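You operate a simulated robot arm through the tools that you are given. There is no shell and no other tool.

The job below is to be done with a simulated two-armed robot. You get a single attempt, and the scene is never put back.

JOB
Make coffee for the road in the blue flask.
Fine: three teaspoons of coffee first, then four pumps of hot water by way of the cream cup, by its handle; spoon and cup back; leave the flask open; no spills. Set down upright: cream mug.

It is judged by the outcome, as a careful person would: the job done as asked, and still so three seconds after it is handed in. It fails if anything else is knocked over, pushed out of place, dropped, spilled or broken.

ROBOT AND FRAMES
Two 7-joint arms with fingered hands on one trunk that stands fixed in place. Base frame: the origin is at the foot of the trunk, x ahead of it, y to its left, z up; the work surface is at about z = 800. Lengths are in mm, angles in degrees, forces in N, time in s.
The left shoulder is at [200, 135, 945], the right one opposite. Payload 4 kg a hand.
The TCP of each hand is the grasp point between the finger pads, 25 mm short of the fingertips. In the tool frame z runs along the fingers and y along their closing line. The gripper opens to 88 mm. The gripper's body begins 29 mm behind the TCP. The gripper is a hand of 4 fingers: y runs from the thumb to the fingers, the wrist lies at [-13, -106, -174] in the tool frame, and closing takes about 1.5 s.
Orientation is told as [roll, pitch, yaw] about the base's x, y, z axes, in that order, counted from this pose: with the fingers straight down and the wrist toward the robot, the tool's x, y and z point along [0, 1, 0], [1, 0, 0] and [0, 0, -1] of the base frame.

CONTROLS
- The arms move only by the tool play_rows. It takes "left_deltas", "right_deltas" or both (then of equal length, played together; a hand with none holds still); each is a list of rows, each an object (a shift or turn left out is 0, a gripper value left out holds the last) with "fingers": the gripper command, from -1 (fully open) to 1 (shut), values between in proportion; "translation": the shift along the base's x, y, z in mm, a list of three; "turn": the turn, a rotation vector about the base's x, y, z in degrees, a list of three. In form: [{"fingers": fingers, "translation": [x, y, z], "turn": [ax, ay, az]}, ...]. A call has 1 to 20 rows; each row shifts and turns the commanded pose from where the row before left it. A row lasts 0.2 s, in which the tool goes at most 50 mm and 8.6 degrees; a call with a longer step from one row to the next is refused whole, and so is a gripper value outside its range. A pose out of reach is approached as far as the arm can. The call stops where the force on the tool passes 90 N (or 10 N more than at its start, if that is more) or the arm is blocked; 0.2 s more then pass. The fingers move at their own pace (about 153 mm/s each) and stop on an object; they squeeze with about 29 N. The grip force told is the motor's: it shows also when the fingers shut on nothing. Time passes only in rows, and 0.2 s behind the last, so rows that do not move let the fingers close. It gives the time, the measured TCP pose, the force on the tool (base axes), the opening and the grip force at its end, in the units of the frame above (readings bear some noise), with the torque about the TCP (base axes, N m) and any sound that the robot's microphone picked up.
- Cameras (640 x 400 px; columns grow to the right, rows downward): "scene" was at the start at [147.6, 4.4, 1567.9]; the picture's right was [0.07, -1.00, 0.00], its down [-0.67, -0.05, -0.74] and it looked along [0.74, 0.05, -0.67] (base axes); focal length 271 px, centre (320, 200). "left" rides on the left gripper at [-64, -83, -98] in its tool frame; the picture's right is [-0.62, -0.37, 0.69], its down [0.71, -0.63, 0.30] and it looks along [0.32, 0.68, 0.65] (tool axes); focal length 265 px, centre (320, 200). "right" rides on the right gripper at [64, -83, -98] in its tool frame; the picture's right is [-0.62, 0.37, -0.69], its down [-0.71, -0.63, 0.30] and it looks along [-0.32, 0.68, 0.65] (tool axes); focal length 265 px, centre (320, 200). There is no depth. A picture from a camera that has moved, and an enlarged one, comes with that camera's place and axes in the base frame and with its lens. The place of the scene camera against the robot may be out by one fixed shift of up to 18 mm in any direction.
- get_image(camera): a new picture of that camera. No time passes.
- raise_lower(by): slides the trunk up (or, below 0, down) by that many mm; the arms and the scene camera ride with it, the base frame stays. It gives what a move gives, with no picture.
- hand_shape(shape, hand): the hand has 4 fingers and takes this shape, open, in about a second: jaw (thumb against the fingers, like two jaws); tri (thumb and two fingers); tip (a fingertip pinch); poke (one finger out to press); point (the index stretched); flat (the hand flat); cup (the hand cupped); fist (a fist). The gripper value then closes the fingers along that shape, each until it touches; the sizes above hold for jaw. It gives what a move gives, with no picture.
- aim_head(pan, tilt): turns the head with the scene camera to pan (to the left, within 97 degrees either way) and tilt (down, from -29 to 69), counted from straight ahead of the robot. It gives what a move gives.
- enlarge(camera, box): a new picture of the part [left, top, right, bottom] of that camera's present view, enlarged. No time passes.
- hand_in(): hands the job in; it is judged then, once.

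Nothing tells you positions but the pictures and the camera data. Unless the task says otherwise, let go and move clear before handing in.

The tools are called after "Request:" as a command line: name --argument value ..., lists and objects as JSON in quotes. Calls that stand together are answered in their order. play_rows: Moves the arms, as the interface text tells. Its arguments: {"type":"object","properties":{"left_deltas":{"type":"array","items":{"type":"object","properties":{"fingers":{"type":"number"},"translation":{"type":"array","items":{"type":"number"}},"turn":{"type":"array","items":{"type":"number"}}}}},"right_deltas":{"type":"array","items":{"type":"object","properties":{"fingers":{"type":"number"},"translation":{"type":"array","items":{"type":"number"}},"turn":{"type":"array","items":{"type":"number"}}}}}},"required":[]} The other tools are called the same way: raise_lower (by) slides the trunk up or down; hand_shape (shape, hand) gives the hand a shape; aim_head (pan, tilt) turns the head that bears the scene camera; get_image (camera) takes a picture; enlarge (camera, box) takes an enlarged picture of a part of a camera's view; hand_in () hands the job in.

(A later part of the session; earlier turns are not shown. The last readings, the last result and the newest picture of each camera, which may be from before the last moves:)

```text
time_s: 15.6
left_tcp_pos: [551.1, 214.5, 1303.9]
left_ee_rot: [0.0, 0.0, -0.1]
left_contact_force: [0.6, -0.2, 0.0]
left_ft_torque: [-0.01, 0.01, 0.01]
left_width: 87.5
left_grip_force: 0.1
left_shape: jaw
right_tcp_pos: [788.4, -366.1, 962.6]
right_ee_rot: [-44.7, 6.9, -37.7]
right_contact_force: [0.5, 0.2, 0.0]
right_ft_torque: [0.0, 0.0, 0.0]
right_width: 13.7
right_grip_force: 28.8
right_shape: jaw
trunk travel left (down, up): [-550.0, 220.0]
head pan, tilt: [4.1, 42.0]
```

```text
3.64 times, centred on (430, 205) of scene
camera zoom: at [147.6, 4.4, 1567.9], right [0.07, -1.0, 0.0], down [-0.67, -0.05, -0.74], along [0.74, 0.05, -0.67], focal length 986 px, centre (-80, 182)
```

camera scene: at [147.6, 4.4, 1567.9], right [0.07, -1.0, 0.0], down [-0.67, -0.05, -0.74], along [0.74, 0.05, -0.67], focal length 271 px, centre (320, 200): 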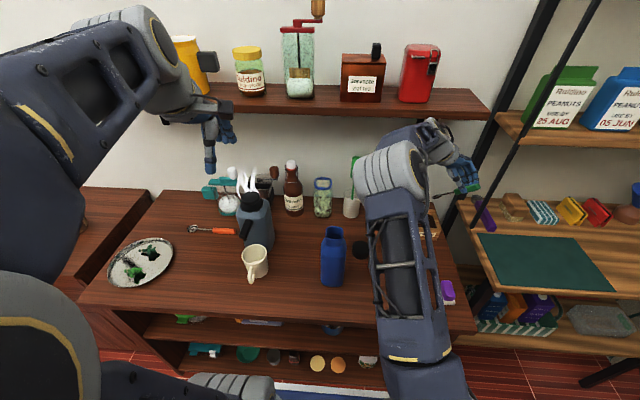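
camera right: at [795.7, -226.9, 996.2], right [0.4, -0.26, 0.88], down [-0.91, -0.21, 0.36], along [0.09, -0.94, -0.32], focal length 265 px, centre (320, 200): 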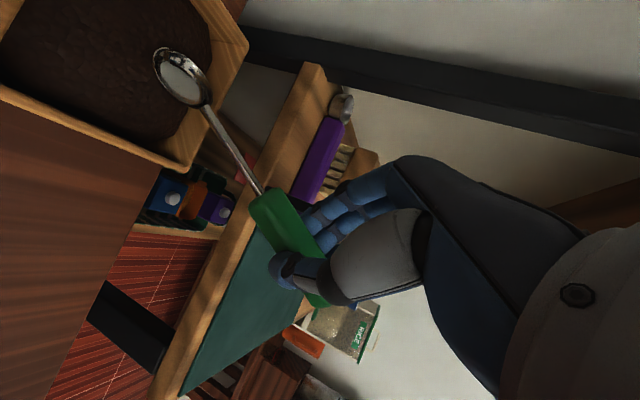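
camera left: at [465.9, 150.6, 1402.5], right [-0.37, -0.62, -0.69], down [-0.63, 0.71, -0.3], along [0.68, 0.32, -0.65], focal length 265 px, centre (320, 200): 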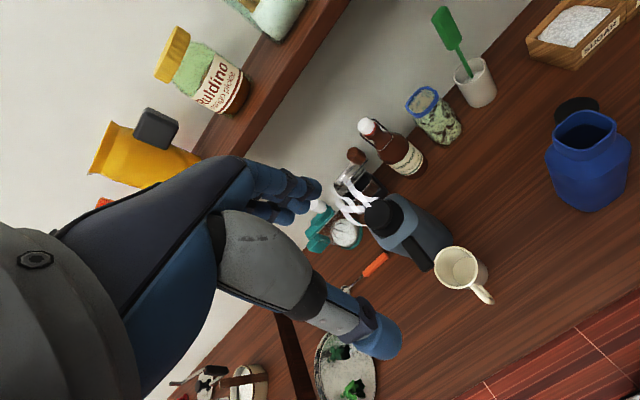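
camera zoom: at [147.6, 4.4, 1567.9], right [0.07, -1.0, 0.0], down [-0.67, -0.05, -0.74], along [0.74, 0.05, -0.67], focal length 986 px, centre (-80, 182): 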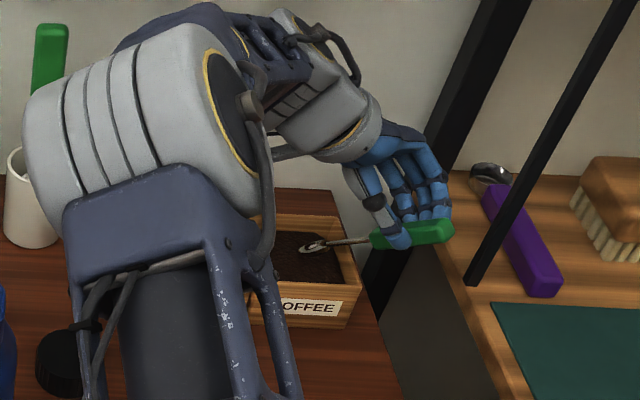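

The bowl is over the coffee. I'll dip it tip-first.

Request:
play_rows --right_deltas '[{"translation": [0.5, 0.5, -10]}, {"translation": [0.5, 0.5, -10]}, {"translation": [0.5, 0.5, -10]}, {"translation": [0.6, 0.4, -8]}]'

Request:
enlarge --camera "right" --box '[60, 0, 300, 200]'

Request:
enlarge --camera "scene" --box '[410, 190, 470, 240]'

```text
time_s: 16.6
left_tcp_pos: [549.8, 215.7, 1303.0]
left_ee_rot: [0.1, 0.0, 0.0]
left_contact_force: [-0.6, -0.3, 0.4]
left_ft_torque: [0.01, -0.01, 0.01]
left_width: 87.5
left_grip_force: 0.1
left_shape: jaw
right_tcp_pos: [790.6, -364.4, 924.3]
right_ee_rot: [-44.7, 6.8, -37.8]
right_contact_force: [0.0, 0.1, -0.4]
right_ft_torque: [0.01, -0.04, -0.01]
right_width: 13.4
right_grip_force: 29.1
right_shape: jaw
trunk travel left (down, up): [-550.0, 220.0]
head pan, tilt: [4.1, 42.0]
```

```text
2.00 times, centred on (180, 100) of right
camera zoom: at [797.5, -224.8, 957.7], right [0.4, -0.26, 0.88], down [-0.91, -0.21, 0.36], along [0.09, -0.94, -0.32], focal length 531 px, centre (600, 400)
```

zoom: 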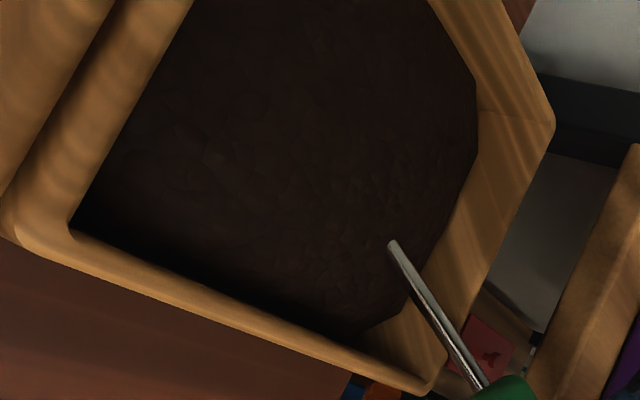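

```text
8.00 times, centred on (440, 215) of scene
camera zoom: at [147.6, 4.4, 1567.9], right [0.07, -1.0, 0.0], down [-0.67, -0.05, -0.74], along [0.74, 0.05, -0.67], focal length 2169 px, centre (-640, 80)
```

zoom: 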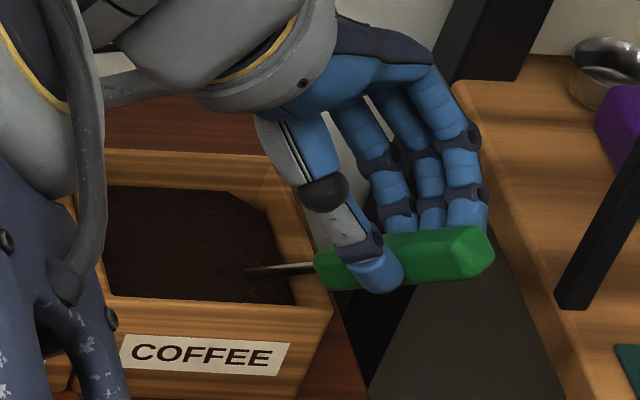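

The bowl is fully submerged with no force. I'll level it while advancing and lift slowly.

Request:
play_rows --right_deltas '[{"translation": [-1.7, -1.8, -2.5], "turn": [2.13, -2.11, 0]}, {"translation": [-1.7, -1.8, -2.5], "turn": [2.13, -2.11, 0]}, {"translation": [-1.7, -1.8, -2.5], "turn": [2.13, -2.11, 0]}, {"translation": [-1.8, -1.8, -2.5], "turn": [2.13, -2.11, 0]}, {"translation": [-1.8, -1.9, -2.5], "turn": [2.13, -2.11, 0]}, {"translation": [-1.5, -1.5, 2], "turn": [1.78, -1.76, 0]}, {"translation": [-1.6, -1.6, 4], "turn": [1.78, -1.76, 0]}, {"translation": [0, 0, 8]}, {"translation": [0, 0, 10]}, {"translation": [0, 0, 10]}, {"translation": [0, 0, 10]}, {"translation": [0, 0, 10]}]'

Request:
enlarge --camera "right" --box '[60, 0, 300, 200]'

Request:
enlarge --camera "scene" --box '[410, 190, 470, 240]'

```text
time_s: 19.2
left_tcp_pos: [550.6, 214.2, 1304.1]
left_ee_rot: [0.0, 0.1, 0.0]
left_contact_force: [0.6, 0.6, 0.4]
left_ft_torque: [0.0, -0.03, 0.02]
left_width: 87.5
left_grip_force: 0.1
left_shape: jaw
right_tcp_pos: [778.5, -376.2, 965.5]
right_ee_rot: [-24.8, 4.1, -35.8]
right_contact_force: [-0.4, -0.4, -0.3]
right_ft_torque: [-0.01, 0.02, -0.02]
right_width: 13.8
right_grip_force: 28.9
right_shape: jaw
trunk travel left (down, up): [-550.0, 220.0]
head pan, tilt: [4.1, 42.0]
```

```text
2.00 times, centred on (180, 100) of right
camera zoom: at [773.3, -249.9, 1033.4], right [0.19, -0.47, 0.86], down [-0.96, -0.26, 0.07], along [0.19, -0.84, -0.51], focal length 531 px, centre (600, 400)
```

zoom: 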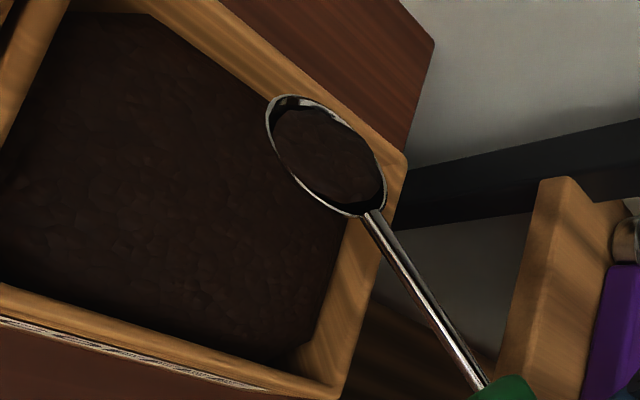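

```text
8.00 times, centred on (440, 215) of scene
camera zoom: at [147.7, 4.3, 1567.9], right [0.07, -1.0, 0.0], down [-0.67, -0.05, -0.74], along [0.74, 0.05, -0.67], focal length 2169 px, centre (-640, 80)
```

zoom: 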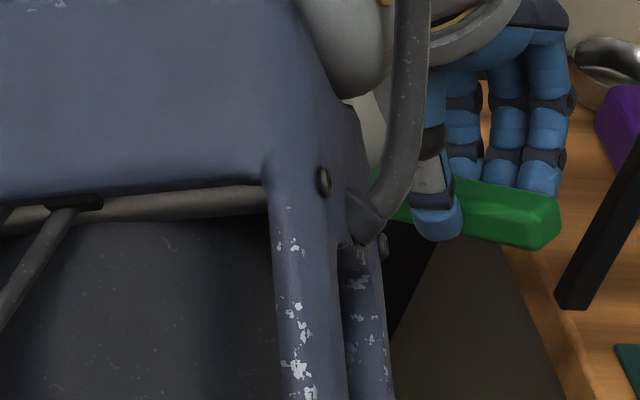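

The spoon is full of coffee. I'll level it out as I lift, then check.

Request:
play_rows --right_deltas '[{"translation": [-1, -1, 15], "turn": [2.96, -2.93, 0]}, {"translation": [-1, -1, 17], "turn": [2.96, -2.93, 0]}, {"translation": [-1, -1, 18], "turn": [2.96, -2.93, 0]}, {"translation": [-1, -1, 18], "turn": [2.96, -2.93, 0]}, {"translation": [-1, -1, 18], "turn": [2.96, -2.93, 0]}, {"translation": [-1, -1, 15], "turn": [2.96, -2.93, 0]}]'

Request:
enlarge --camera "right" --box '[60, 0, 300, 200]'

```text
time_s: 20.6
left_tcp_pos: [550.7, 215.1, 1303.8]
left_ee_rot: [0.0, -0.1, 0.1]
left_contact_force: [0.4, 0.6, 0.3]
left_ft_torque: [-0.01, 0.01, 0.01]
left_width: 87.4
left_grip_force: 0.0
left_shape: jaw
right_tcp_pos: [773.0, -381.0, 1066.1]
right_ee_rot: [0.0, 0.1, -34.9]
right_contact_force: [0.3, 0.8, -0.6]
right_ft_torque: [-0.01, 0.01, -0.01]
right_width: 13.6
right_grip_force: 28.4
right_shape: jaw
trunk travel left (down, up): [-550.0, 220.0]
head pan, tilt: [4.1, 42.0]
```

```text
2.00 times, centred on (180, 100) of right
camera zoom: at [741.3, -281.0, 1165.1], right [-0.05, -0.72, 0.69], down [-0.93, -0.23, -0.31], along [0.38, -0.66, -0.65], focal length 531 px, centre (600, 400)
```

zoom: 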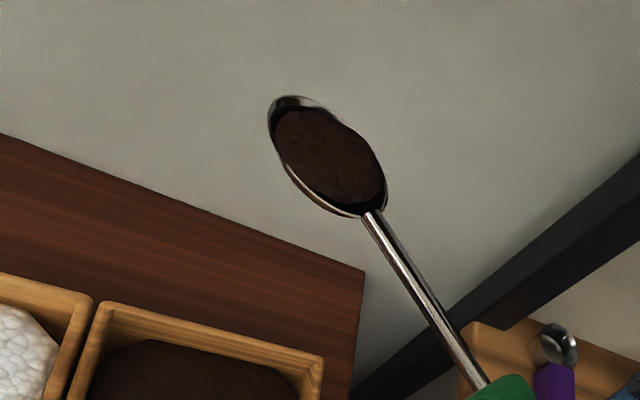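

The coffee is held well. I'll carry it level to the right of the flask mouth.

Request:
play_rows --right_deltas '[{"translation": [-5, 8, 0], "turn": [0, 0, 1.4]}, {"translation": [-9.9, 16.3, 0], "turn": [0, 0, 2.8]}, {"translation": [-9.9, 16.3, 0], "turn": [0, 0, 2.8]}, {"translation": [-9.9, 16.3, 0], "turn": [0, 0, 2.8]}, {"translation": [-9.9, 16.3, 0], "turn": [0, 0, 2.8]}, {"translation": [-9.9, 16.3, 0], "turn": [0, 0, 2.8]}, {"translation": [-9.9, 16.3, 0], "turn": [0, 0, 2.8]}, {"translation": [-9.9, 16.3, 0], "turn": [0, 0, 2.8]}, {"translation": [-9.9, 16.3, 0], "turn": [0, 0, 2.8]}, {"translation": [-9.9, 16.3, 0], "turn": [0, 0, 2.8]}, {"translation": [-9.9, 16.3, 0], "turn": [0, 0, 2.8]}, {"translation": [-9.9, 16.3, 0], "turn": [0, 0, 2.8]}, {"translation": [-9.9, 16.3, 0], "turn": [0, 0, 2.8]}, {"translation": [-9.9, 16.3, 0], "turn": [0, 0, 2.8]}, {"translation": [-9.9, 16.3, 0], "turn": [0, 0, 2.8]}, {"translation": [-9.9, 16.3, 0], "turn": [0, 0, 2.8]}, {"translation": [-5, 8, 0], "turn": [0, 0, 1.4]}, {"translation": [0, 0, 0]}]'

Request:
get_image --camera "right"

Request:
enlarge --camera "scene" --box '[280, 180, 420, 300]'

Request:
get_image --camera "left"

```text
time_s: 24.4
left_tcp_pos: [550.4, 213.7, 1303.4]
left_ee_rot: [0.1, -0.1, 0.0]
left_contact_force: [0.4, 0.4, 0.2]
left_ft_torque: [0.02, -0.02, 0.04]
left_width: 87.6
left_grip_force: 0.0
left_shape: jaw
right_tcp_pos: [615.0, -122.1, 1067.7]
right_ee_rot: [0.0, 0.0, 9.8]
right_contact_force: [-0.6, -1.1, -0.4]
right_ft_torque: [-0.01, 0.01, -0.05]
right_width: 13.7
right_grip_force: 29.1
right_shape: jaw
trunk travel left (down, up): [-550.0, 220.0]
head pan, tilt: [4.1, 42.0]
```

```text
taken
camera right: at [520.7, -72.8, 1164.6], right [0.47, -0.55, 0.69], down [-0.5, -0.81, -0.3], along [0.73, -0.2, -0.65], focal length 265 px, centre (320, 200)
```

right: 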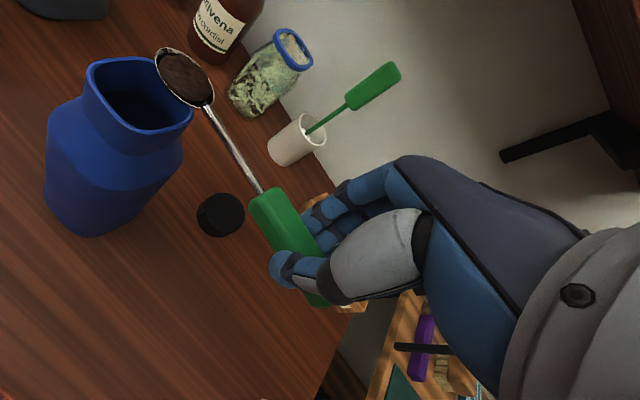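

```text
3.33 times, centred on (350, 240) of scene
camera zoom: at [147.6, 4.3, 1567.9], right [0.07, -1.0, 0.0], down [-0.67, -0.05, -0.74], along [0.74, 0.05, -0.67], focal length 904 px, centre (220, 67)
```

zoom: 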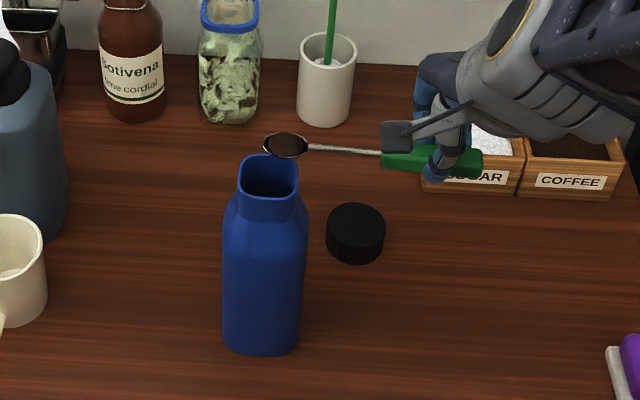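

```text
taken
camera left: at [466.0, 150.6, 1402.5], right [-0.37, -0.62, -0.69], down [-0.63, 0.71, -0.3], along [0.68, 0.32, -0.65], focal length 265 px, centre (320, 200)
```

left: 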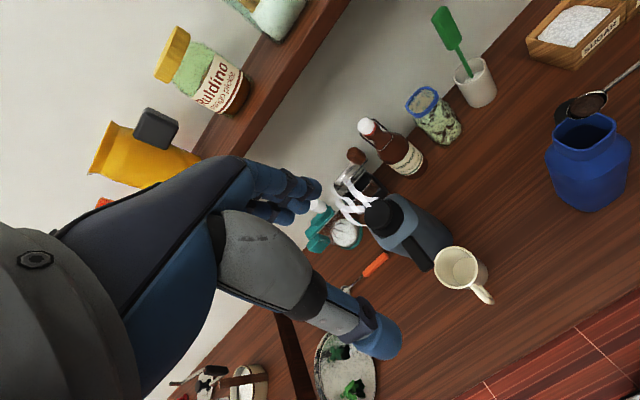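

The bowl is level near the flask mouth. I'll zoom from three cameras to fix their relative position before tipping.

Request:
enlarge --camera "right" --box '[60, 30, 230, 160]'

Request:
enlarge --camera "left" --box '[520, 60, 640, 220]'

Request:
enlarge --camera "scene" --box '[315, 210, 365, 250]'

```text
3.08 times, centred on (145, 95) of right
camera zoom: at [520.7, -72.8, 1164.6], right [0.47, -0.55, 0.69], down [-0.5, -0.81, -0.3], along [0.73, -0.2, -0.65], focal length 817 px, centre (858, 523)
```

zoom: 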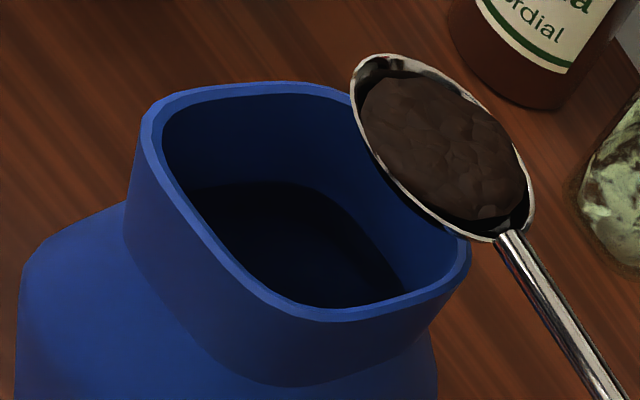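

```text
2.50 times, centred on (580, 140) of left
camera zoom: at [466.0, 150.6, 1402.5], right [-0.37, -0.62, -0.69], down [-0.63, 0.71, -0.3], along [0.68, 0.32, -0.65], focal length 664 px, centre (-330, 350)
```

zoom: 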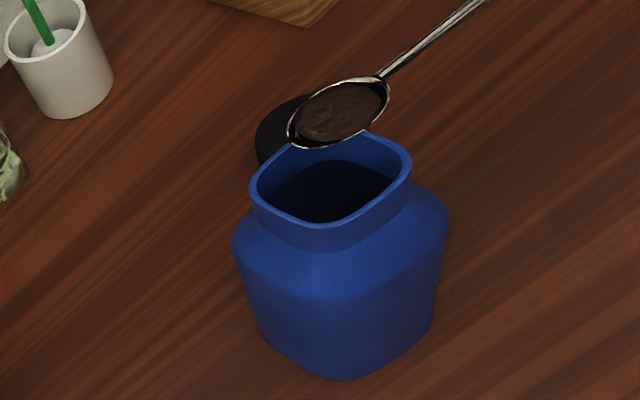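

```text
10.00 times, centred on (340, 230) of scene
camera zoom: at [147.6, 4.3, 1567.9], right [0.07, -1.0, 0.0], down [-0.67, -0.05, -0.74], along [0.74, 0.05, -0.67], focal length 2711 px, centre (120, -100)
```

zoom: 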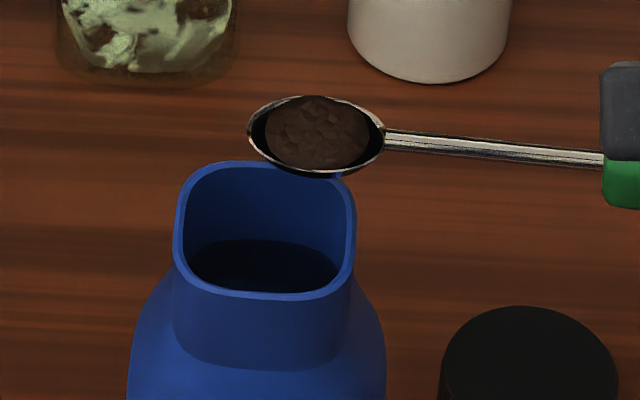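

B is measured at (618, −9, 1048), and the flask mouth at (615, 2.5, 1012) with about a 40 mm inner opening. Tipping will swing my right wrist toward the left hand, so I'll move the left arm out of the way first.

Request:
play_rows --left_deltas '[{"translation": [0, 20, 0]}, {"translation": [0, 25, 0]}, {"translation": [0, 25, 0]}, {"translation": [0, 25, 0]}, {"translation": [0, 25, 0]}, {"translation": [0, 25, 0]}, {"translation": [0, 20, 0]}]'

Request:
get_image --camera "scene"

Request:
get_image --camera "left"

```text
time_s: 26.0
left_tcp_pos: [548.8, 380.2, 1304.2]
left_ee_rot: [0.0, 0.0, 0.1]
left_contact_force: [-0.6, 0.0, 0.7]
left_ft_torque: [0.0, -0.01, 0.01]
left_width: 87.6
left_grip_force: 0.1
left_shape: jaw
right_tcp_pos: [614.1, -122.1, 1067.1]
right_ee_rot: [0.0, -0.1, 9.8]
right_contact_force: [0.6, -0.3, 0.0]
right_ft_torque: [0.02, 0.01, 0.01]
right_width: 13.6
right_grip_force: 28.7
right_shape: jaw
trunk travel left (down, up): [-550.0, 220.0]
head pan, tilt: [4.1, 42.0]
```

```text
taken
camera scene: at [147.5, 4.2, 1567.9], right [0.07, -1.0, 0.0], down [-0.67, -0.05, -0.74], along [0.74, 0.05, -0.67], focal length 271 px, centre (320, 200)
```

scene: 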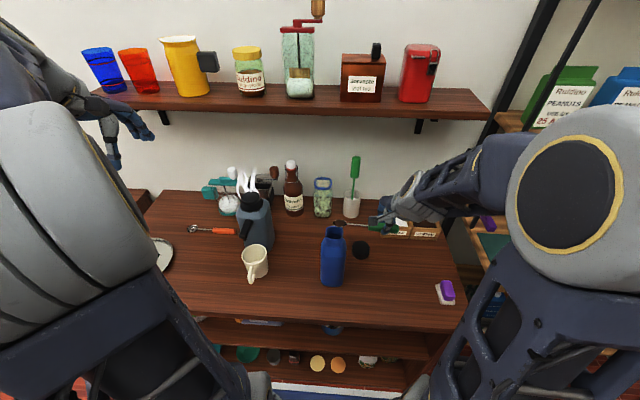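

```text
taken
camera left: at [464.7, 316.0, 1402.1], right [-0.37, -0.62, -0.69], down [-0.63, 0.71, -0.3], along [0.68, 0.33, -0.65], focal length 265 px, centre (320, 200)
```

left: 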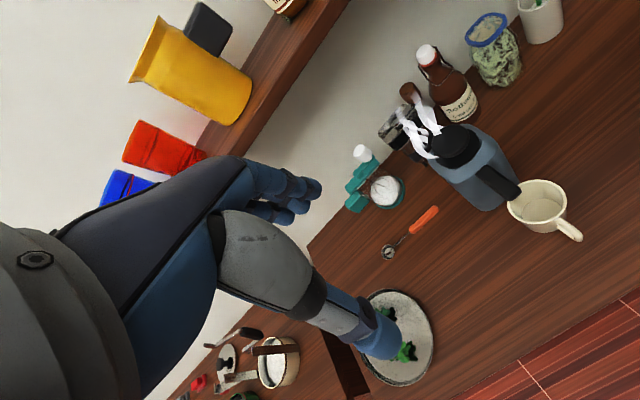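

Now the left arm is clear. I'll begin tipping, pausing at 20° to verify the tip is over the opening.

Request:
play_rows --right_deltas '[{"translation": [-0.8, 2, 9.5], "turn": [-5, 0, 0]}, {"translation": [-0.8, 3, 9], "turn": [-5, 0, 0]}, {"translation": [-0.8, 3.5, 8], "turn": [-5, 0, 0]}, {"translation": [-0.6, 3.9, 6.8], "turn": [-5, 0, 0]}]'

Request:
enlarge --camera "scene" --box '[310, 200, 370, 250]'

Request:
enlarge --camera "right" --box '[60, 30, 230, 160]'

```text
time_s: 27.0
left_tcp_pos: [548.8, 379.2, 1304.3]
left_ee_rot: [0.0, 0.0, 0.0]
left_contact_force: [-0.1, -0.1, 0.2]
left_ft_torque: [-0.01, -0.01, -0.02]
left_width: 87.6
left_grip_force: 0.0
left_shape: jaw
right_tcp_pos: [611.8, -107.8, 1100.4]
right_ee_rot: [-19.8, 3.3, 9.2]
right_contact_force: [-0.3, -0.3, -1.1]
right_ft_torque: [-0.03, -0.01, 0.02]
right_width: 13.5
right_grip_force: 29.6
right_shape: jaw
trunk travel left (down, up): [-550.0, 220.0]
head pan, tilt: [4.1, 42.0]
```

```text
8.00 times, centred on (340, 225) of scene
camera zoom: at [147.6, 4.3, 1567.9], right [0.07, -1.0, 0.0], down [-0.67, -0.05, -0.74], along [0.74, 0.05, -0.67], focal length 2169 px, centre (160, 0)
```

zoom: 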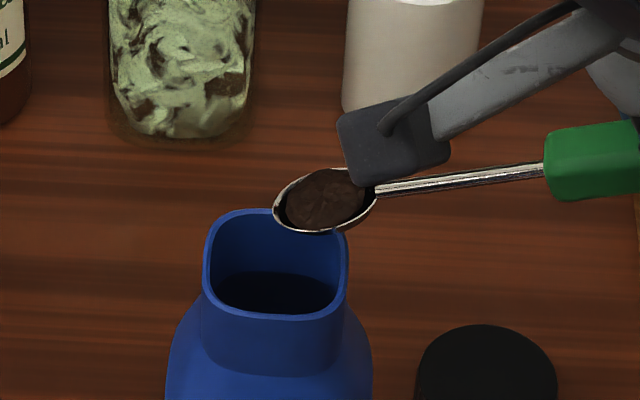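

```text
3.08 times, centred on (145, 95) of right
camera zoom: at [518.1, -30.0, 1175.5], right [0.47, -0.28, 0.84], down [-0.5, -0.87, -0.01], along [0.73, -0.42, -0.54], focal length 817 px, centre (858, 523)
```

zoom: 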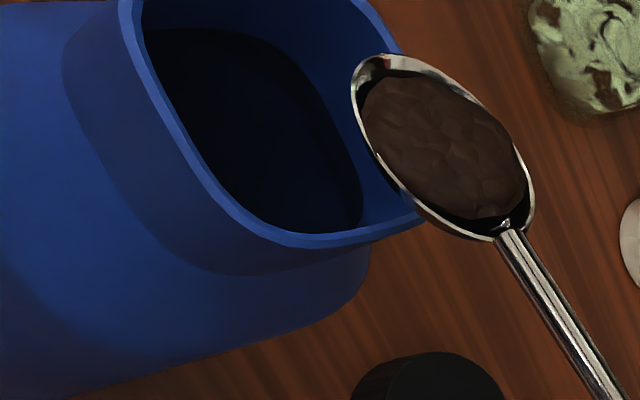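

The tip sits over the opening at about (618, 4, 1038). I'll continue tipping to 70°, lowering the tip into the mouth.

Request:
play_rows --right_deltas '[{"translation": [-1, 5.5, 6], "turn": [-5, 0, 0]}, {"translation": [-1, 6.2, 5.2], "turn": [-5, 0, 0]}, {"translation": [0, 7, 4.6], "turn": [-5, 0, 0]}, {"translation": [0, 7.6, 4], "turn": [-5, 0, 0]}, {"translation": [0, 8.1, 3.4], "turn": [-5, 0, 0]}, {"translation": [0, 8.8, 2.8], "turn": [-5, 0, 0]}, {"translation": [0, 9.4, 2.2], "turn": [-5, 0, 0]}, {"translation": [0, 9.8, 1.8], "turn": [-5, 0, 0]}, {"translation": [0, 10.4, 1.5], "turn": [-5, 0, 0]}, {"translation": [0, 10.6, 1.1], "turn": [-5, 0, 0]}, {"translation": [0, 0, 0]}, {"translation": [0, 0, 0]}]'

Request:
enlarge --camera "scene" --box '[300, 180, 380, 250]'

Request:
enlarge --camera "right" --box '[60, 0, 260, 160]'

```text
time_s: 29.6
left_tcp_pos: [550.0, 379.2, 1303.2]
left_ee_rot: [0.0, -0.1, 0.1]
left_contact_force: [0.0, -0.6, -1.1]
left_ft_torque: [0.03, 0.04, 0.0]
left_width: 87.6
left_grip_force: 0.0
left_shape: jaw
right_tcp_pos: [609.9, -25.9, 1132.7]
right_ee_rot: [-69.8, 9.2, 3.4]
right_contact_force: [-0.3, -1.0, 3.3]
right_ft_torque: [0.07, -0.06, 0.0]
right_width: 13.7
right_grip_force: 29.0
right_shape: jaw
trunk travel left (down, up): [-550.0, 220.0]
head pan, tilt: [4.1, 42.0]
```

```text
5.71 times, centred on (340, 215) of scene
camera zoom: at [147.5, 4.4, 1567.9], right [0.07, -1.0, 0.0], down [-0.67, -0.05, -0.74], along [0.74, 0.05, -0.67], focal length 1549 px, centre (206, 114)
```

zoom: 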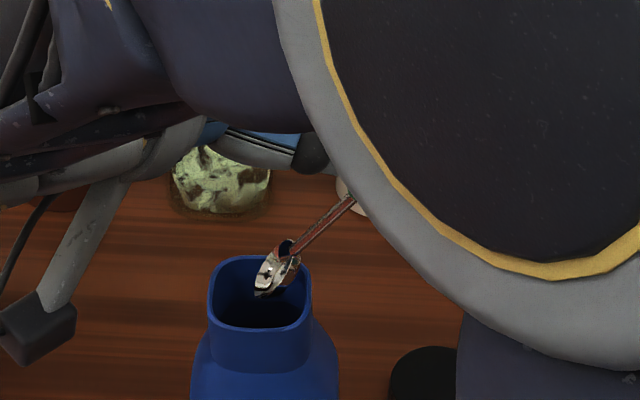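

```text
2.50 times, centred on (160, 80) of right
camera zoom: at [516.0, 83.0, 1119.4], right [0.47, 0.46, 0.75], down [-0.5, -0.56, 0.66], along [0.73, -0.68, -0.03], focal length 664 px, centre (720, 500)
```

zoom: 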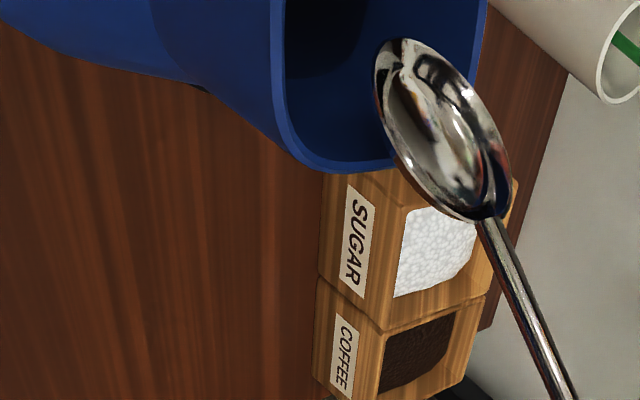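

The spoon has emptied into the flask. There's a light touch on the rim (3 N), so I'll lift straight up, then un-tilt and check that everything is clean.

Request:
play_rows --right_deltas '[{"translation": [0, 0, 12]}, {"translation": [0, 0, 25]}, {"translation": [0, 0, 20]}, {"translation": [0, -10, 0], "turn": [7.5, 0, 0]}, {"translation": [0, -10, 0], "turn": [7.5, 0, 0]}, {"translation": [0, -10, 0], "turn": [7.5, 0, 0]}, {"translation": [0, -10, 0], "turn": [7.5, 0, 0]}, {"translation": [0, -10, 0], "turn": [7.5, 0, 0]}, {"translation": [0, -10, -10], "turn": [7.5, 0, 0]}, {"translation": [0, -10, -10], "turn": [7.5, 0, 0]}, {"translation": [0, -10, -10], "turn": [7.5, 0, 0]}, {"translation": [5, -16, -10], "turn": [7.5, 0, 0]}, {"translation": [0, 0, 0], "turn": [2.5, 0, 0]}]'

Request:
enlarge --camera "scene" --box '[290, 190, 400, 300]'

Request:
get_image --camera "right"

Request:
enlarge --camera "right" --box '[30, 30, 230, 230]'

```text
time_s: 32.4
left_tcp_pos: [548.9, 379.5, 1303.7]
left_ee_rot: [0.1, -0.1, 0.0]
left_contact_force: [-0.1, 0.3, 0.1]
left_ft_torque: [-0.01, 0.0, -0.01]
left_width: 87.9
left_grip_force: 0.0
left_shape: jaw
right_tcp_pos: [615.3, -121.1, 1149.8]
right_ee_rot: [0.0, -0.1, 9.8]
right_contact_force: [-0.3, -0.8, -0.8]
right_ft_torque: [-0.01, 0.02, -0.03]
right_width: 13.8
right_grip_force: 28.2
right_shape: jaw
trunk travel left (down, up): [-550.0, 220.0]
head pan, tilt: [4.1, 42.0]
```

```text
3.64 times, centred on (345, 245) of scene
camera zoom: at [147.6, 4.5, 1567.9], right [0.07, -1.0, 0.0], down [-0.67, -0.05, -0.74], along [0.74, 0.05, -0.67], focal length 986 px, centre (229, 36)
```

zoom: 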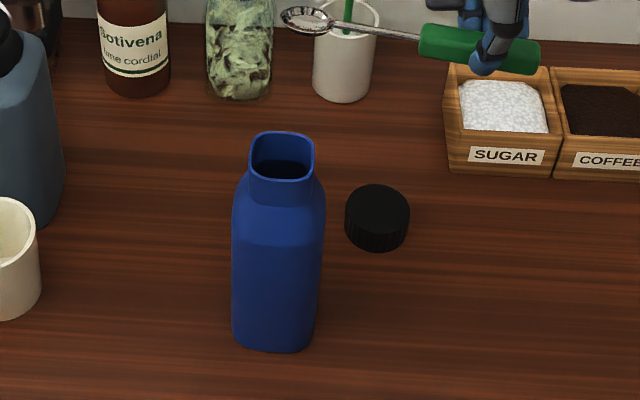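

```text
taken
camera right: at [521.1, -73.0, 1247.2], right [0.47, -0.55, 0.69], down [-0.5, -0.81, -0.31], along [0.73, -0.2, -0.65], focal length 265 px, centre (320, 200)
```

right: 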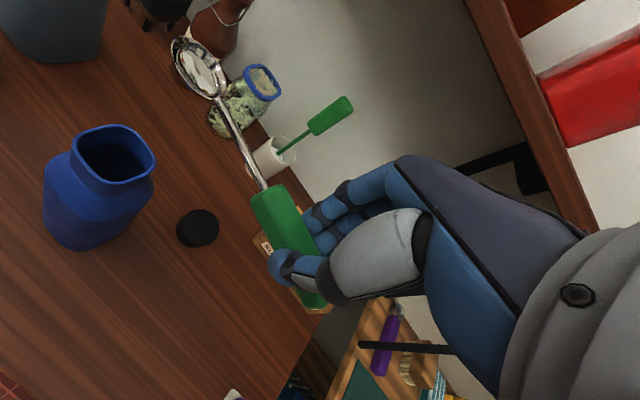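

```text
2.00 times, centred on (130, 130) of right
camera zoom: at [521.1, -73.0, 1247.2], right [0.47, -0.55, 0.69], down [-0.5, -0.81, -0.31], along [0.73, -0.2, -0.65], focal length 531 px, centre (700, 340)
```

zoom: 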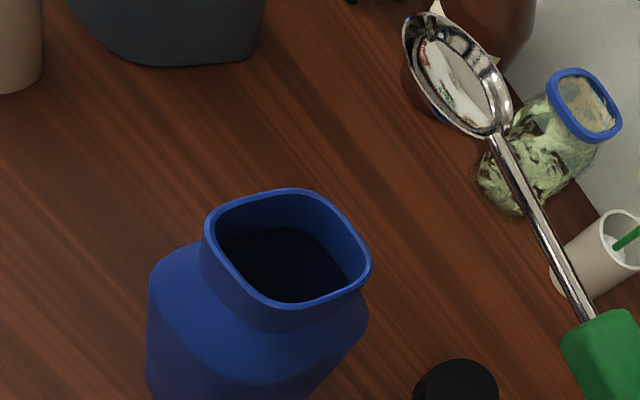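

The spoon shifted a little in my grip, and comparing pictures shows the flask was nudged while the spoon was in its mouth, then settled back exactly. Next time I'll keep the spoon above the rim. I'll check the flask and table closely now.

Request:
enlarge --camera "scene" --box '[318, 220, 348, 245]'

Request:
enlarge --camera "scene" --box '[310, 225, 360, 295]'

Request:
enlarge --camera "right" --box '[60, 110, 170, 260]'

Request:
enlarge --camera "right" --box '[160, 30, 240, 110]'

```text
16.00 times, centred on (333, 232) of scene
camera zoom: at [147.6, 4.5, 1567.9], right [0.07, -1.0, 0.0], down [-0.67, -0.05, -0.74], along [0.74, 0.05, -0.67], focal length 4338 px, centre (112, -320)
```

zoom: 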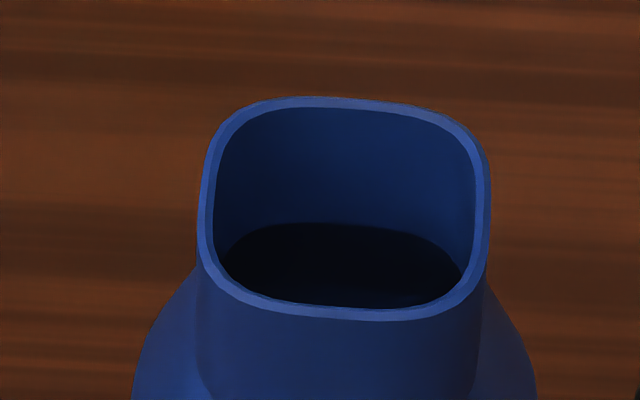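

```text
5.71 times, centred on (335, 260) of scene
camera zoom: at [147.6, 4.5, 1567.9], right [0.07, -1.0, 0.0], down [-0.67, -0.05, -0.74], along [0.74, 0.05, -0.67], focal length 1549 px, centre (234, -143)
```

zoom: 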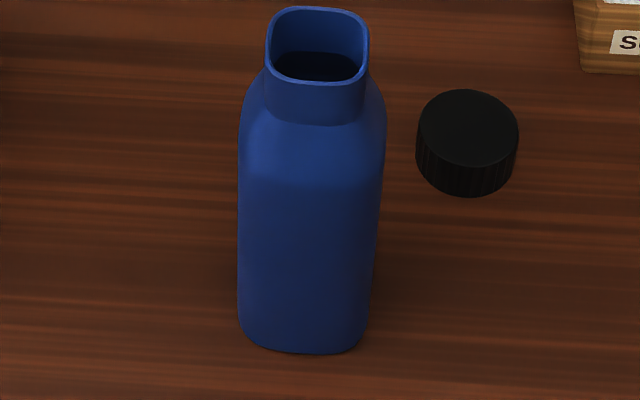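

```text
2.67 times, centred on (115, 185) of right
camera zoom: at [521.1, -73.0, 1247.2], right [0.47, -0.55, 0.69], down [-0.5, -0.81, -0.31], along [0.73, -0.2, -0.65], focal length 708 px, centre (867, 240)
```

zoom: 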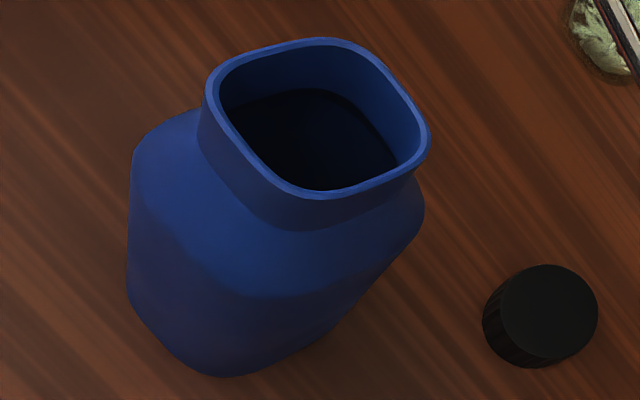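

```text
5.00 times, centred on (200, 70) of right
camera zoom: at [521.1, -73.0, 1247.2], right [0.47, -0.55, 0.69], down [-0.5, -0.81, -0.31], along [0.73, -0.2, -0.65], focal length 1327 px, centre (920, 850)
```

zoom: 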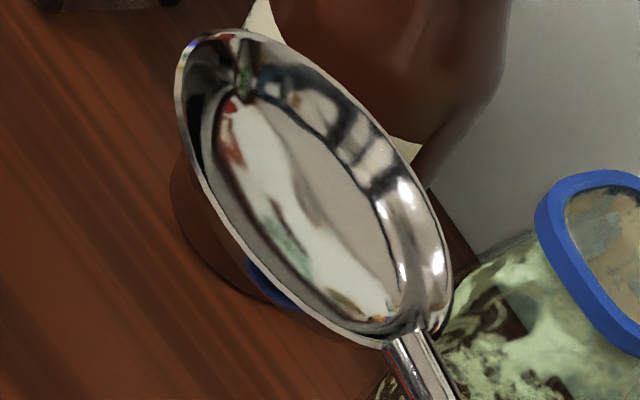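

No spill, and the flask stands as before. The spoon bowl now sits slightly differently in my hand (tool ≈ (107.5, 30.5, 14)), so I'll account for that and go for the second scoop.

Request:
play_rows --right_deltas '[{"translation": [17.1, -24.8, -8.6], "turn": [0, 0, -3.88]}, {"translation": [17.1, -24.8, -8.6], "turn": [0, 0, -3.88]}, {"translation": [17.1, -24.8, -8.6], "turn": [0, 0, -3.88]}, {"translation": [17.1, -24.8, -8.6], "turn": [0, 0, -3.88]}, {"translation": [17.1, -24.8, -8.6], "turn": [0, 0, -3.88]}, {"translation": [17.1, -24.8, -8.6], "turn": [0, 0, -3.88]}, {"translation": [17.1, -24.8, -8.6], "turn": [0, 0, -3.88]}, {"translation": [17.1, -24.8, -8.6], "turn": [0, 0, -3.88]}, {"translation": [17.1, -24.8, -8.6], "turn": [0, 0, -3.88]}, {"translation": [17.1, -24.4, -8.8], "turn": [0, 0, -3.88]}, {"turn": [-5.33, 5.27, 0]}, {"turn": [-5.33, 5.27, 0]}, {"turn": [-5.33, 5.27, 0]}, {"turn": [-5.33, 5.27, 0]}, {"turn": [-5.33, 5.27, 0]}, {"turn": [-5.33, 5.27, 0]}, {"translation": [0, 0, -30]}, {"translation": [0, 0, -30]}, {"translation": [0, 0, -25]}, {"translation": [0, 0, -20]}]'

Request:
enlarge --camera "right" --box '[60, 0, 300, 200]'

Request:
get_image --camera "scene"

```text
time_s: 36.6
left_tcp_pos: [549.6, 379.6, 1303.9]
left_ee_rot: [-0.1, -0.1, 0.0]
left_contact_force: [0.0, 0.6, -0.2]
left_ft_torque: [-0.03, 0.04, 0.0]
left_width: 87.9
left_grip_force: 0.0
left_shape: jaw
right_tcp_pos: [784.7, -370.2, 959.5]
right_ee_rot: [-43.9, 10.9, -33.5]
right_contact_force: [-0.8, 0.7, -0.4]
right_ft_torque: [0.05, -0.03, -0.03]
right_width: 13.5
right_grip_force: 28.5
right_shape: jaw
trunk travel left (down, up): [-550.0, 220.0]
head pan, tilt: [4.1, 42.0]
```

```text
2.00 times, centred on (180, 100) of right
camera zoom: at [784.4, -231.8, 999.8], right [0.47, -0.27, 0.84], down [-0.87, -0.29, 0.39], along [0.14, -0.92, -0.37], focal length 531 px, centre (600, 400)
```

zoom: 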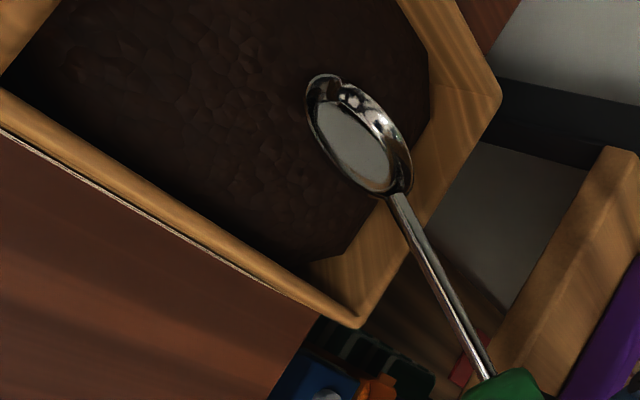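

```text
taken
camera scene: at [147.6, 4.4, 1567.9], right [0.07, -1.0, 0.0], down [-0.67, -0.05, -0.74], along [0.74, 0.05, -0.67], focal length 271 px, centre (320, 200)
```

scene: 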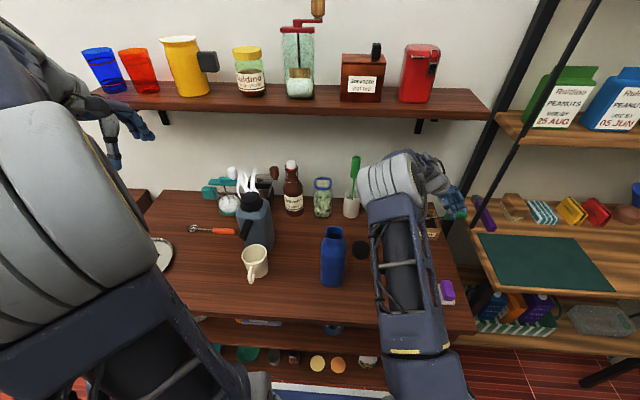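

The bowl is again over the coffee. I'll repeat the same dip, level and lift.

Request:
play_rows --right_deltas '[{"translation": [0.5, 0.5, -10]}, {"translation": [0.5, 0.5, -10]}, {"translation": [0.5, 0.5, -10]}, {"translation": [0.5, 0.5, -6]}, {"translation": [-1.7, -1.7, -2.5], "turn": [2.13, -2.11, 0]}, {"translation": [-1.7, -1.7, -2.5], "turn": [2.13, -2.11, 0]}, {"translation": [-1.7, -1.7, -2.5], "turn": [2.13, -2.11, 0]}, {"translation": [-1.7, -1.8, -2.5], "turn": [2.13, -2.11, 0]}, {"translation": [-1.7, -1.8, -2.5], "turn": [2.13, -2.11, 0]}, {"translation": [-1.5, -1.5, 2], "turn": [1.78, -1.76, 0]}, {"translation": [-1.5, -1.5, 4], "turn": [1.78, -1.76, 0]}, {"translation": [0, 0, 8]}, {"translation": [0, 0, 10]}, {"translation": [0, 0, 10]}, {"translation": [0, 0, 10]}, {"translation": [0, 0, 10]}]'

Request:
enlarge --camera "right" --box '[60, 0, 300, 200]'

```text
time_s: 40.0
left_tcp_pos: [550.3, 380.3, 1303.0]
left_ee_rot: [0.1, 0.0, 0.0]
left_contact_force: [-0.4, 0.3, 0.3]
left_ft_torque: [0.03, 0.01, 0.04]
left_width: 87.8
left_grip_force: 0.1
left_shape: jaw
right_tcp_pos: [776.2, -379.4, 964.0]
right_ee_rot: [-24.1, 6.6, -30.4]
right_contact_force: [1.0, 0.4, -0.1]
right_ft_torque: [-0.02, 0.02, -0.02]
right_width: 13.9
right_grip_force: 28.9
right_shape: jaw
trunk travel left (down, up): [-550.0, 220.0]
head pan, tilt: [4.1, 42.0]
```

```text
2.00 times, centred on (180, 100) of right
camera zoom: at [760.9, -256.2, 1036.3], right [0.26, -0.48, 0.84], down [-0.93, -0.35, 0.09], along [0.26, -0.8, -0.54], focal length 531 px, centre (600, 400)
```

zoom: 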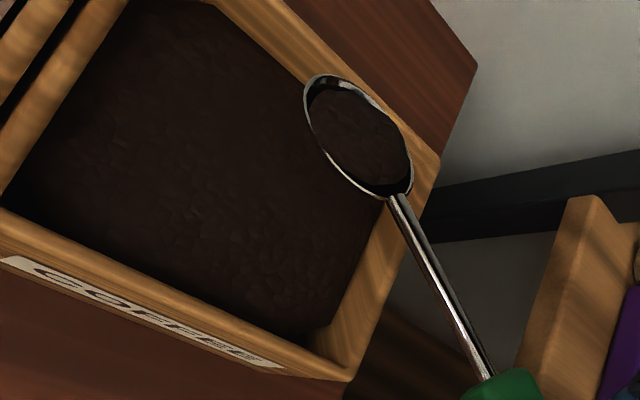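

Full again. I'll level it while lifting and carry it to the flask.

Request:
play_rows --right_deltas '[{"translation": [0, 0, 15], "turn": [2.96, -2.93, 0]}, {"translation": [0, 0, 17], "turn": [2.96, -2.93, 0]}, {"translation": [0, 0, 18], "turn": [2.96, -2.93, 0]}, {"translation": [0, 0, 18], "turn": [2.96, -2.93, 0]}, {"translation": [0, 0, 18], "turn": [2.96, -2.93, 0]}, {"translation": [0, 0, 15], "turn": [2.96, -2.93, 0]}, {"translation": [-6.2, 10, 0], "turn": [0, 0, 1.72]}, {"translation": [-12.38, 19.93, 0], "turn": [0, 0, 3.45]}, {"translation": [-12.38, 19.93, 0], "turn": [0, 0, 3.45]}, {"translation": [-12.38, 19.93, 0], "turn": [0, 0, 3.45]}, {"translation": [-12.38, 19.93, 0], "turn": [0, 0, 3.45]}, {"translation": [-12.38, 19.93, 0], "turn": [0, 0, 3.45]}, {"translation": [-12.38, 19.93, 0], "turn": [0, 0, 3.45]}, {"translation": [-12.38, 19.93, 0], "turn": [0, 0, 3.45]}, {"translation": [-12.38, 19.93, 0], "turn": [0, 0, 3.45]}, {"translation": [-12.38, 19.93, 0], "turn": [0, 0, 3.45]}, {"translation": [-12.38, 19.93, 0], "turn": [0, 0, 3.45]}, {"translation": [-12.38, 19.93, 0], "turn": [0, 0, 3.45]}, {"translation": [-12.38, 19.93, 0], "turn": [0, 0, 3.45]}, {"translation": [-6.2, 10, 0], "turn": [0, 0, 1.72]}]'

Request:
enlarge --camera "scene" --box '[315, 210, 365, 250]'

Request:
enlarge --camera "right" --box '[60, 30, 240, 170]'

Request:
get_image --camera "scene"

```text
time_s: 44.2
left_tcp_pos: [549.6, 379.7, 1303.1]
left_ee_rot: [0.0, 0.0, -0.1]
left_contact_force: [-0.2, 0.2, 0.3]
left_ft_torque: [0.0, -0.01, 0.0]
left_width: 87.7
left_grip_force: 0.1
left_shape: jaw
right_tcp_pos: [615.0, -120.7, 1064.9]
right_ee_rot: [0.0, 0.0, 15.8]
right_contact_force: [-1.0, 0.6, -0.5]
right_ft_torque: [0.01, 0.0, -0.01]
right_width: 13.9
right_grip_force: 29.0
right_shape: jaw
trunk travel left (down, up): [-550.0, 220.0]
head pan, tilt: [4.1, 42.0]
```

```text
10.00 times, centred on (340, 230) of scene
camera zoom: at [147.7, 4.3, 1567.9], right [0.07, -1.0, 0.0], down [-0.67, -0.05, -0.74], along [0.74, 0.05, -0.67], focal length 2711 px, centre (120, -100)
```

zoom: 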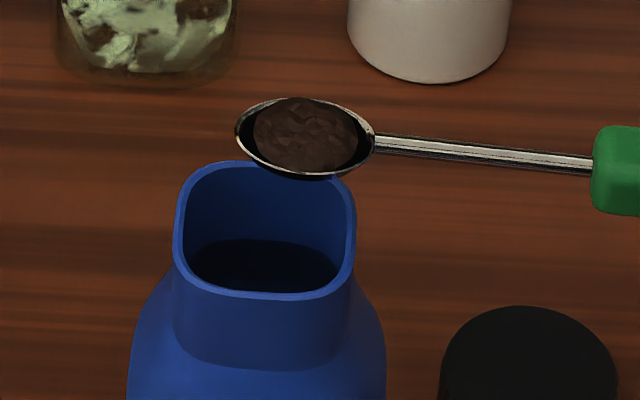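

```text
2.86 times, centred on (150, 100) of right
camera zoom: at [515.9, -81.6, 1162.8], right [0.52, -0.5, 0.69], down [-0.41, -0.86, -0.3], along [0.75, -0.12, -0.65], focal length 758 px, centre (806, 486)
```

zoom: 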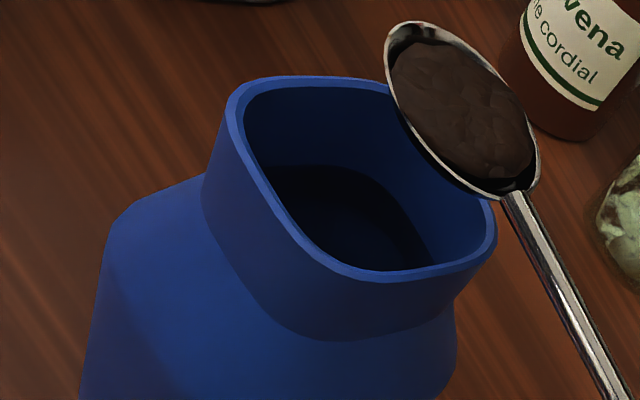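

```text
taken
camera scene: at [147.7, 4.3, 1567.9], right [0.07, -1.0, 0.0], down [-0.67, -0.05, -0.74], along [0.74, 0.05, -0.67], focal length 271 px, centre (320, 200)
```

scene: 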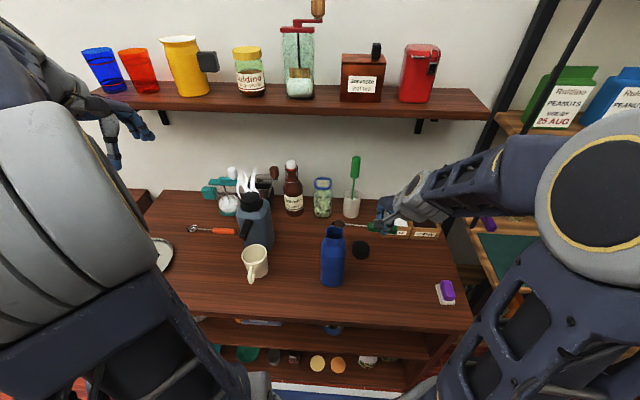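

The bowl is at about (616, −7, 1050) with the coffee intact. I'll tip it again, this time keeping the tip above the rim throughout.

Request:
play_rows --right_deltas '[{"translation": [0, 1, 9.6], "turn": [-5, 0, 0]}, {"translation": [0, 1.1, 9.5], "turn": [-5, 0, 0]}, {"translation": [0, 2.7, 9.3], "turn": [-5, 0, 0]}, {"translation": [0, 3.1, 9.2], "turn": [-5, 0, 0]}, {"translation": [0, 4.8, 7.7], "turn": [-5, 0, 0]}, {"translation": [0, 5.6, 7.1], "turn": [-5, 0, 0]}, {"translation": [0, 6.6, 6.4], "turn": [-5, 0, 0]}, {"translation": [0, 7.1, 5.9], "turn": [-5, 0, 0]}, {"translation": [0, 8.2, 5.5], "turn": [-5, 0, 0]}, {"translation": [0, 8.7, 5], "turn": [-5, 0, 0]}, {"translation": [0, 9.4, 3.9], "turn": [-5, 0, 0]}, {"translation": [0, 9.8, 3.3], "turn": [-5, 0, 0]}, {"translation": [0, 10.3, 3], "turn": [-5, 0, 0]}, {"translation": [0, 10.5, 2.5], "turn": [-5, 0, 0]}, {"translation": [0, 0, 0]}, {"translation": [0, 0, 0]}]'

Request:
enlarge --camera "scene" --box '[300, 180, 380, 250]'

Request:
enlarge --camera "right" --box '[60, 0, 260, 160]'

```text
time_s: 47.6
left_tcp_pos: [549.6, 378.8, 1303.6]
left_ee_rot: [0.0, -0.1, 0.1]
left_contact_force: [0.6, 0.8, -0.3]
left_ft_torque: [0.02, -0.03, -0.01]
left_width: 87.5
left_grip_force: 0.1
left_shape: jaw
right_tcp_pos: [614.7, -31.5, 1154.2]
right_ee_rot: [-69.3, 14.8, 5.6]
right_contact_force: [0.4, -0.1, -0.4]
right_ft_torque: [0.0, 0.01, 0.03]
right_width: 13.8
right_grip_force: 29.3
right_shape: jaw
trunk travel left (down, up): [-550.0, 220.0]
head pan, tilt: [4.1, 42.0]
```

```text
5.71 times, centred on (340, 215) of scene
camera zoom: at [147.6, 4.4, 1567.9], right [0.07, -1.0, 0.0], down [-0.67, -0.05, -0.74], along [0.74, 0.05, -0.67], focal length 1549 px, centre (206, 114)
```

zoom: 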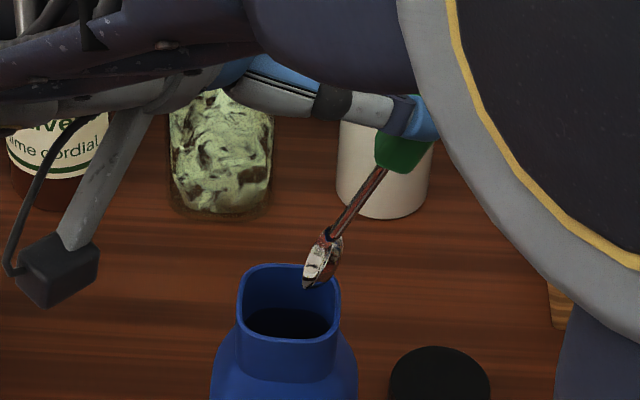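

```text
2.50 times, centred on (160, 80) of right
camera zoom: at [516.8, 73.9, 1149.5], right [0.52, 0.48, 0.7], down [-0.41, -0.58, 0.7], along [0.75, -0.66, -0.11], focal length 664 px, centre (720, 500)
```

zoom: 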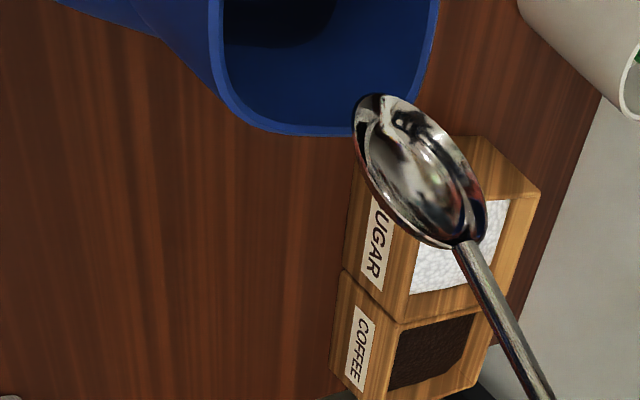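

The spoon is empty with no contact force this time, and the flask didn't move. I'll un-tilt and inspect for any spill.

Request:
play_rows --right_deltas '[{"translation": [0, 0, 15]}, {"translation": [0, -10, 0], "turn": [7.5, 0, 0]}, {"translation": [0, -10, 0], "turn": [7.5, 0, 0]}, {"translation": [0, -10, 0], "turn": [7.5, 0, 0]}, {"translation": [0, -10, 0], "turn": [7.5, 0, 0]}, {"translation": [0, -10, 0], "turn": [7.5, 0, 0]}, {"translation": [0, -10, 0], "turn": [7.5, 0, 0]}, {"translation": [0, -10, 0], "turn": [7.5, 0, 0]}, {"translation": [0, -10, 0], "turn": [7.5, 0, 0]}, {"translation": [0, -10, -5], "turn": [7.5, 0, 0]}, {"translation": [0, 0, 0], "turn": [2.5, 0, 0]}]'

Request:
enlarge --camera "scene" --box '[310, 215, 370, 295]'

Request:
enlarge --camera "right" --box '[40, 30, 260, 250]'

```text
time_s: 50.0
left_tcp_pos: [548.9, 379.6, 1303.8]
left_ee_rot: [-0.1, 0.0, 0.0]
left_contact_force: [-0.1, 0.0, -0.4]
left_ft_torque: [0.03, 0.0, 0.03]
left_width: 87.5
left_grip_force: 0.0
left_shape: jaw
right_tcp_pos: [613.8, -122.5, 1162.2]
right_ee_rot: [0.0, -0.1, 15.9]
right_contact_force: [-0.5, 0.0, 0.0]
right_ft_torque: [-0.04, 0.01, 0.01]
right_width: 13.2
right_grip_force: 28.7
right_shape: jaw
trunk travel left (down, up): [-550.0, 220.0]
head pan, tilt: [4.1, 42.0]
```

```text
5.00 times, centred on (340, 255) of scene
camera zoom: at [147.6, 4.4, 1567.9], right [0.07, -1.0, 0.0], down [-0.67, -0.05, -0.74], along [0.74, 0.05, -0.67], focal length 1356 px, centre (220, -75)
```

zoom: 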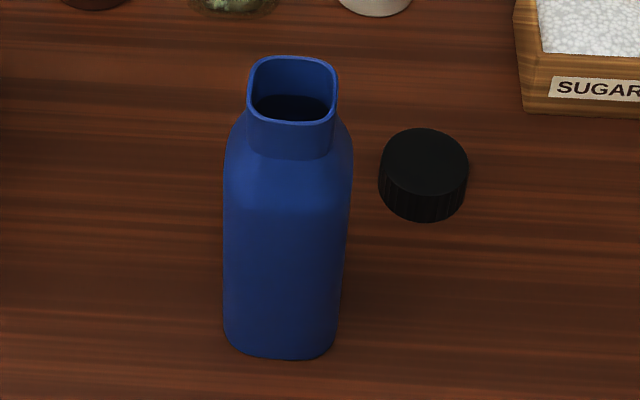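

```text
1.82 times, centred on (150, 140) of right
camera zoom: at [516.8, -83.1, 1260.7], right [0.52, -0.5, 0.69], down [-0.41, -0.86, -0.31], along [0.75, -0.12, -0.65], focal length 483 px, centre (629, 309)
```

zoom: 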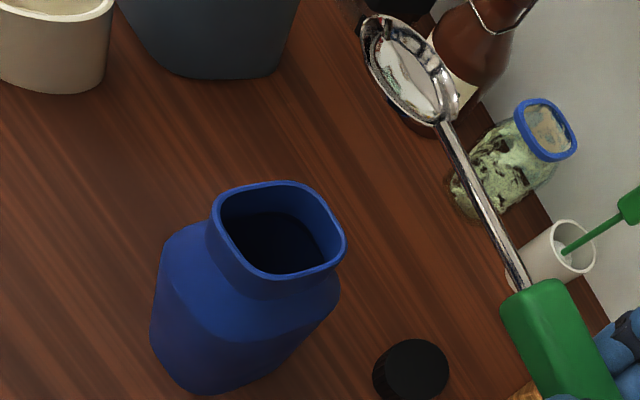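

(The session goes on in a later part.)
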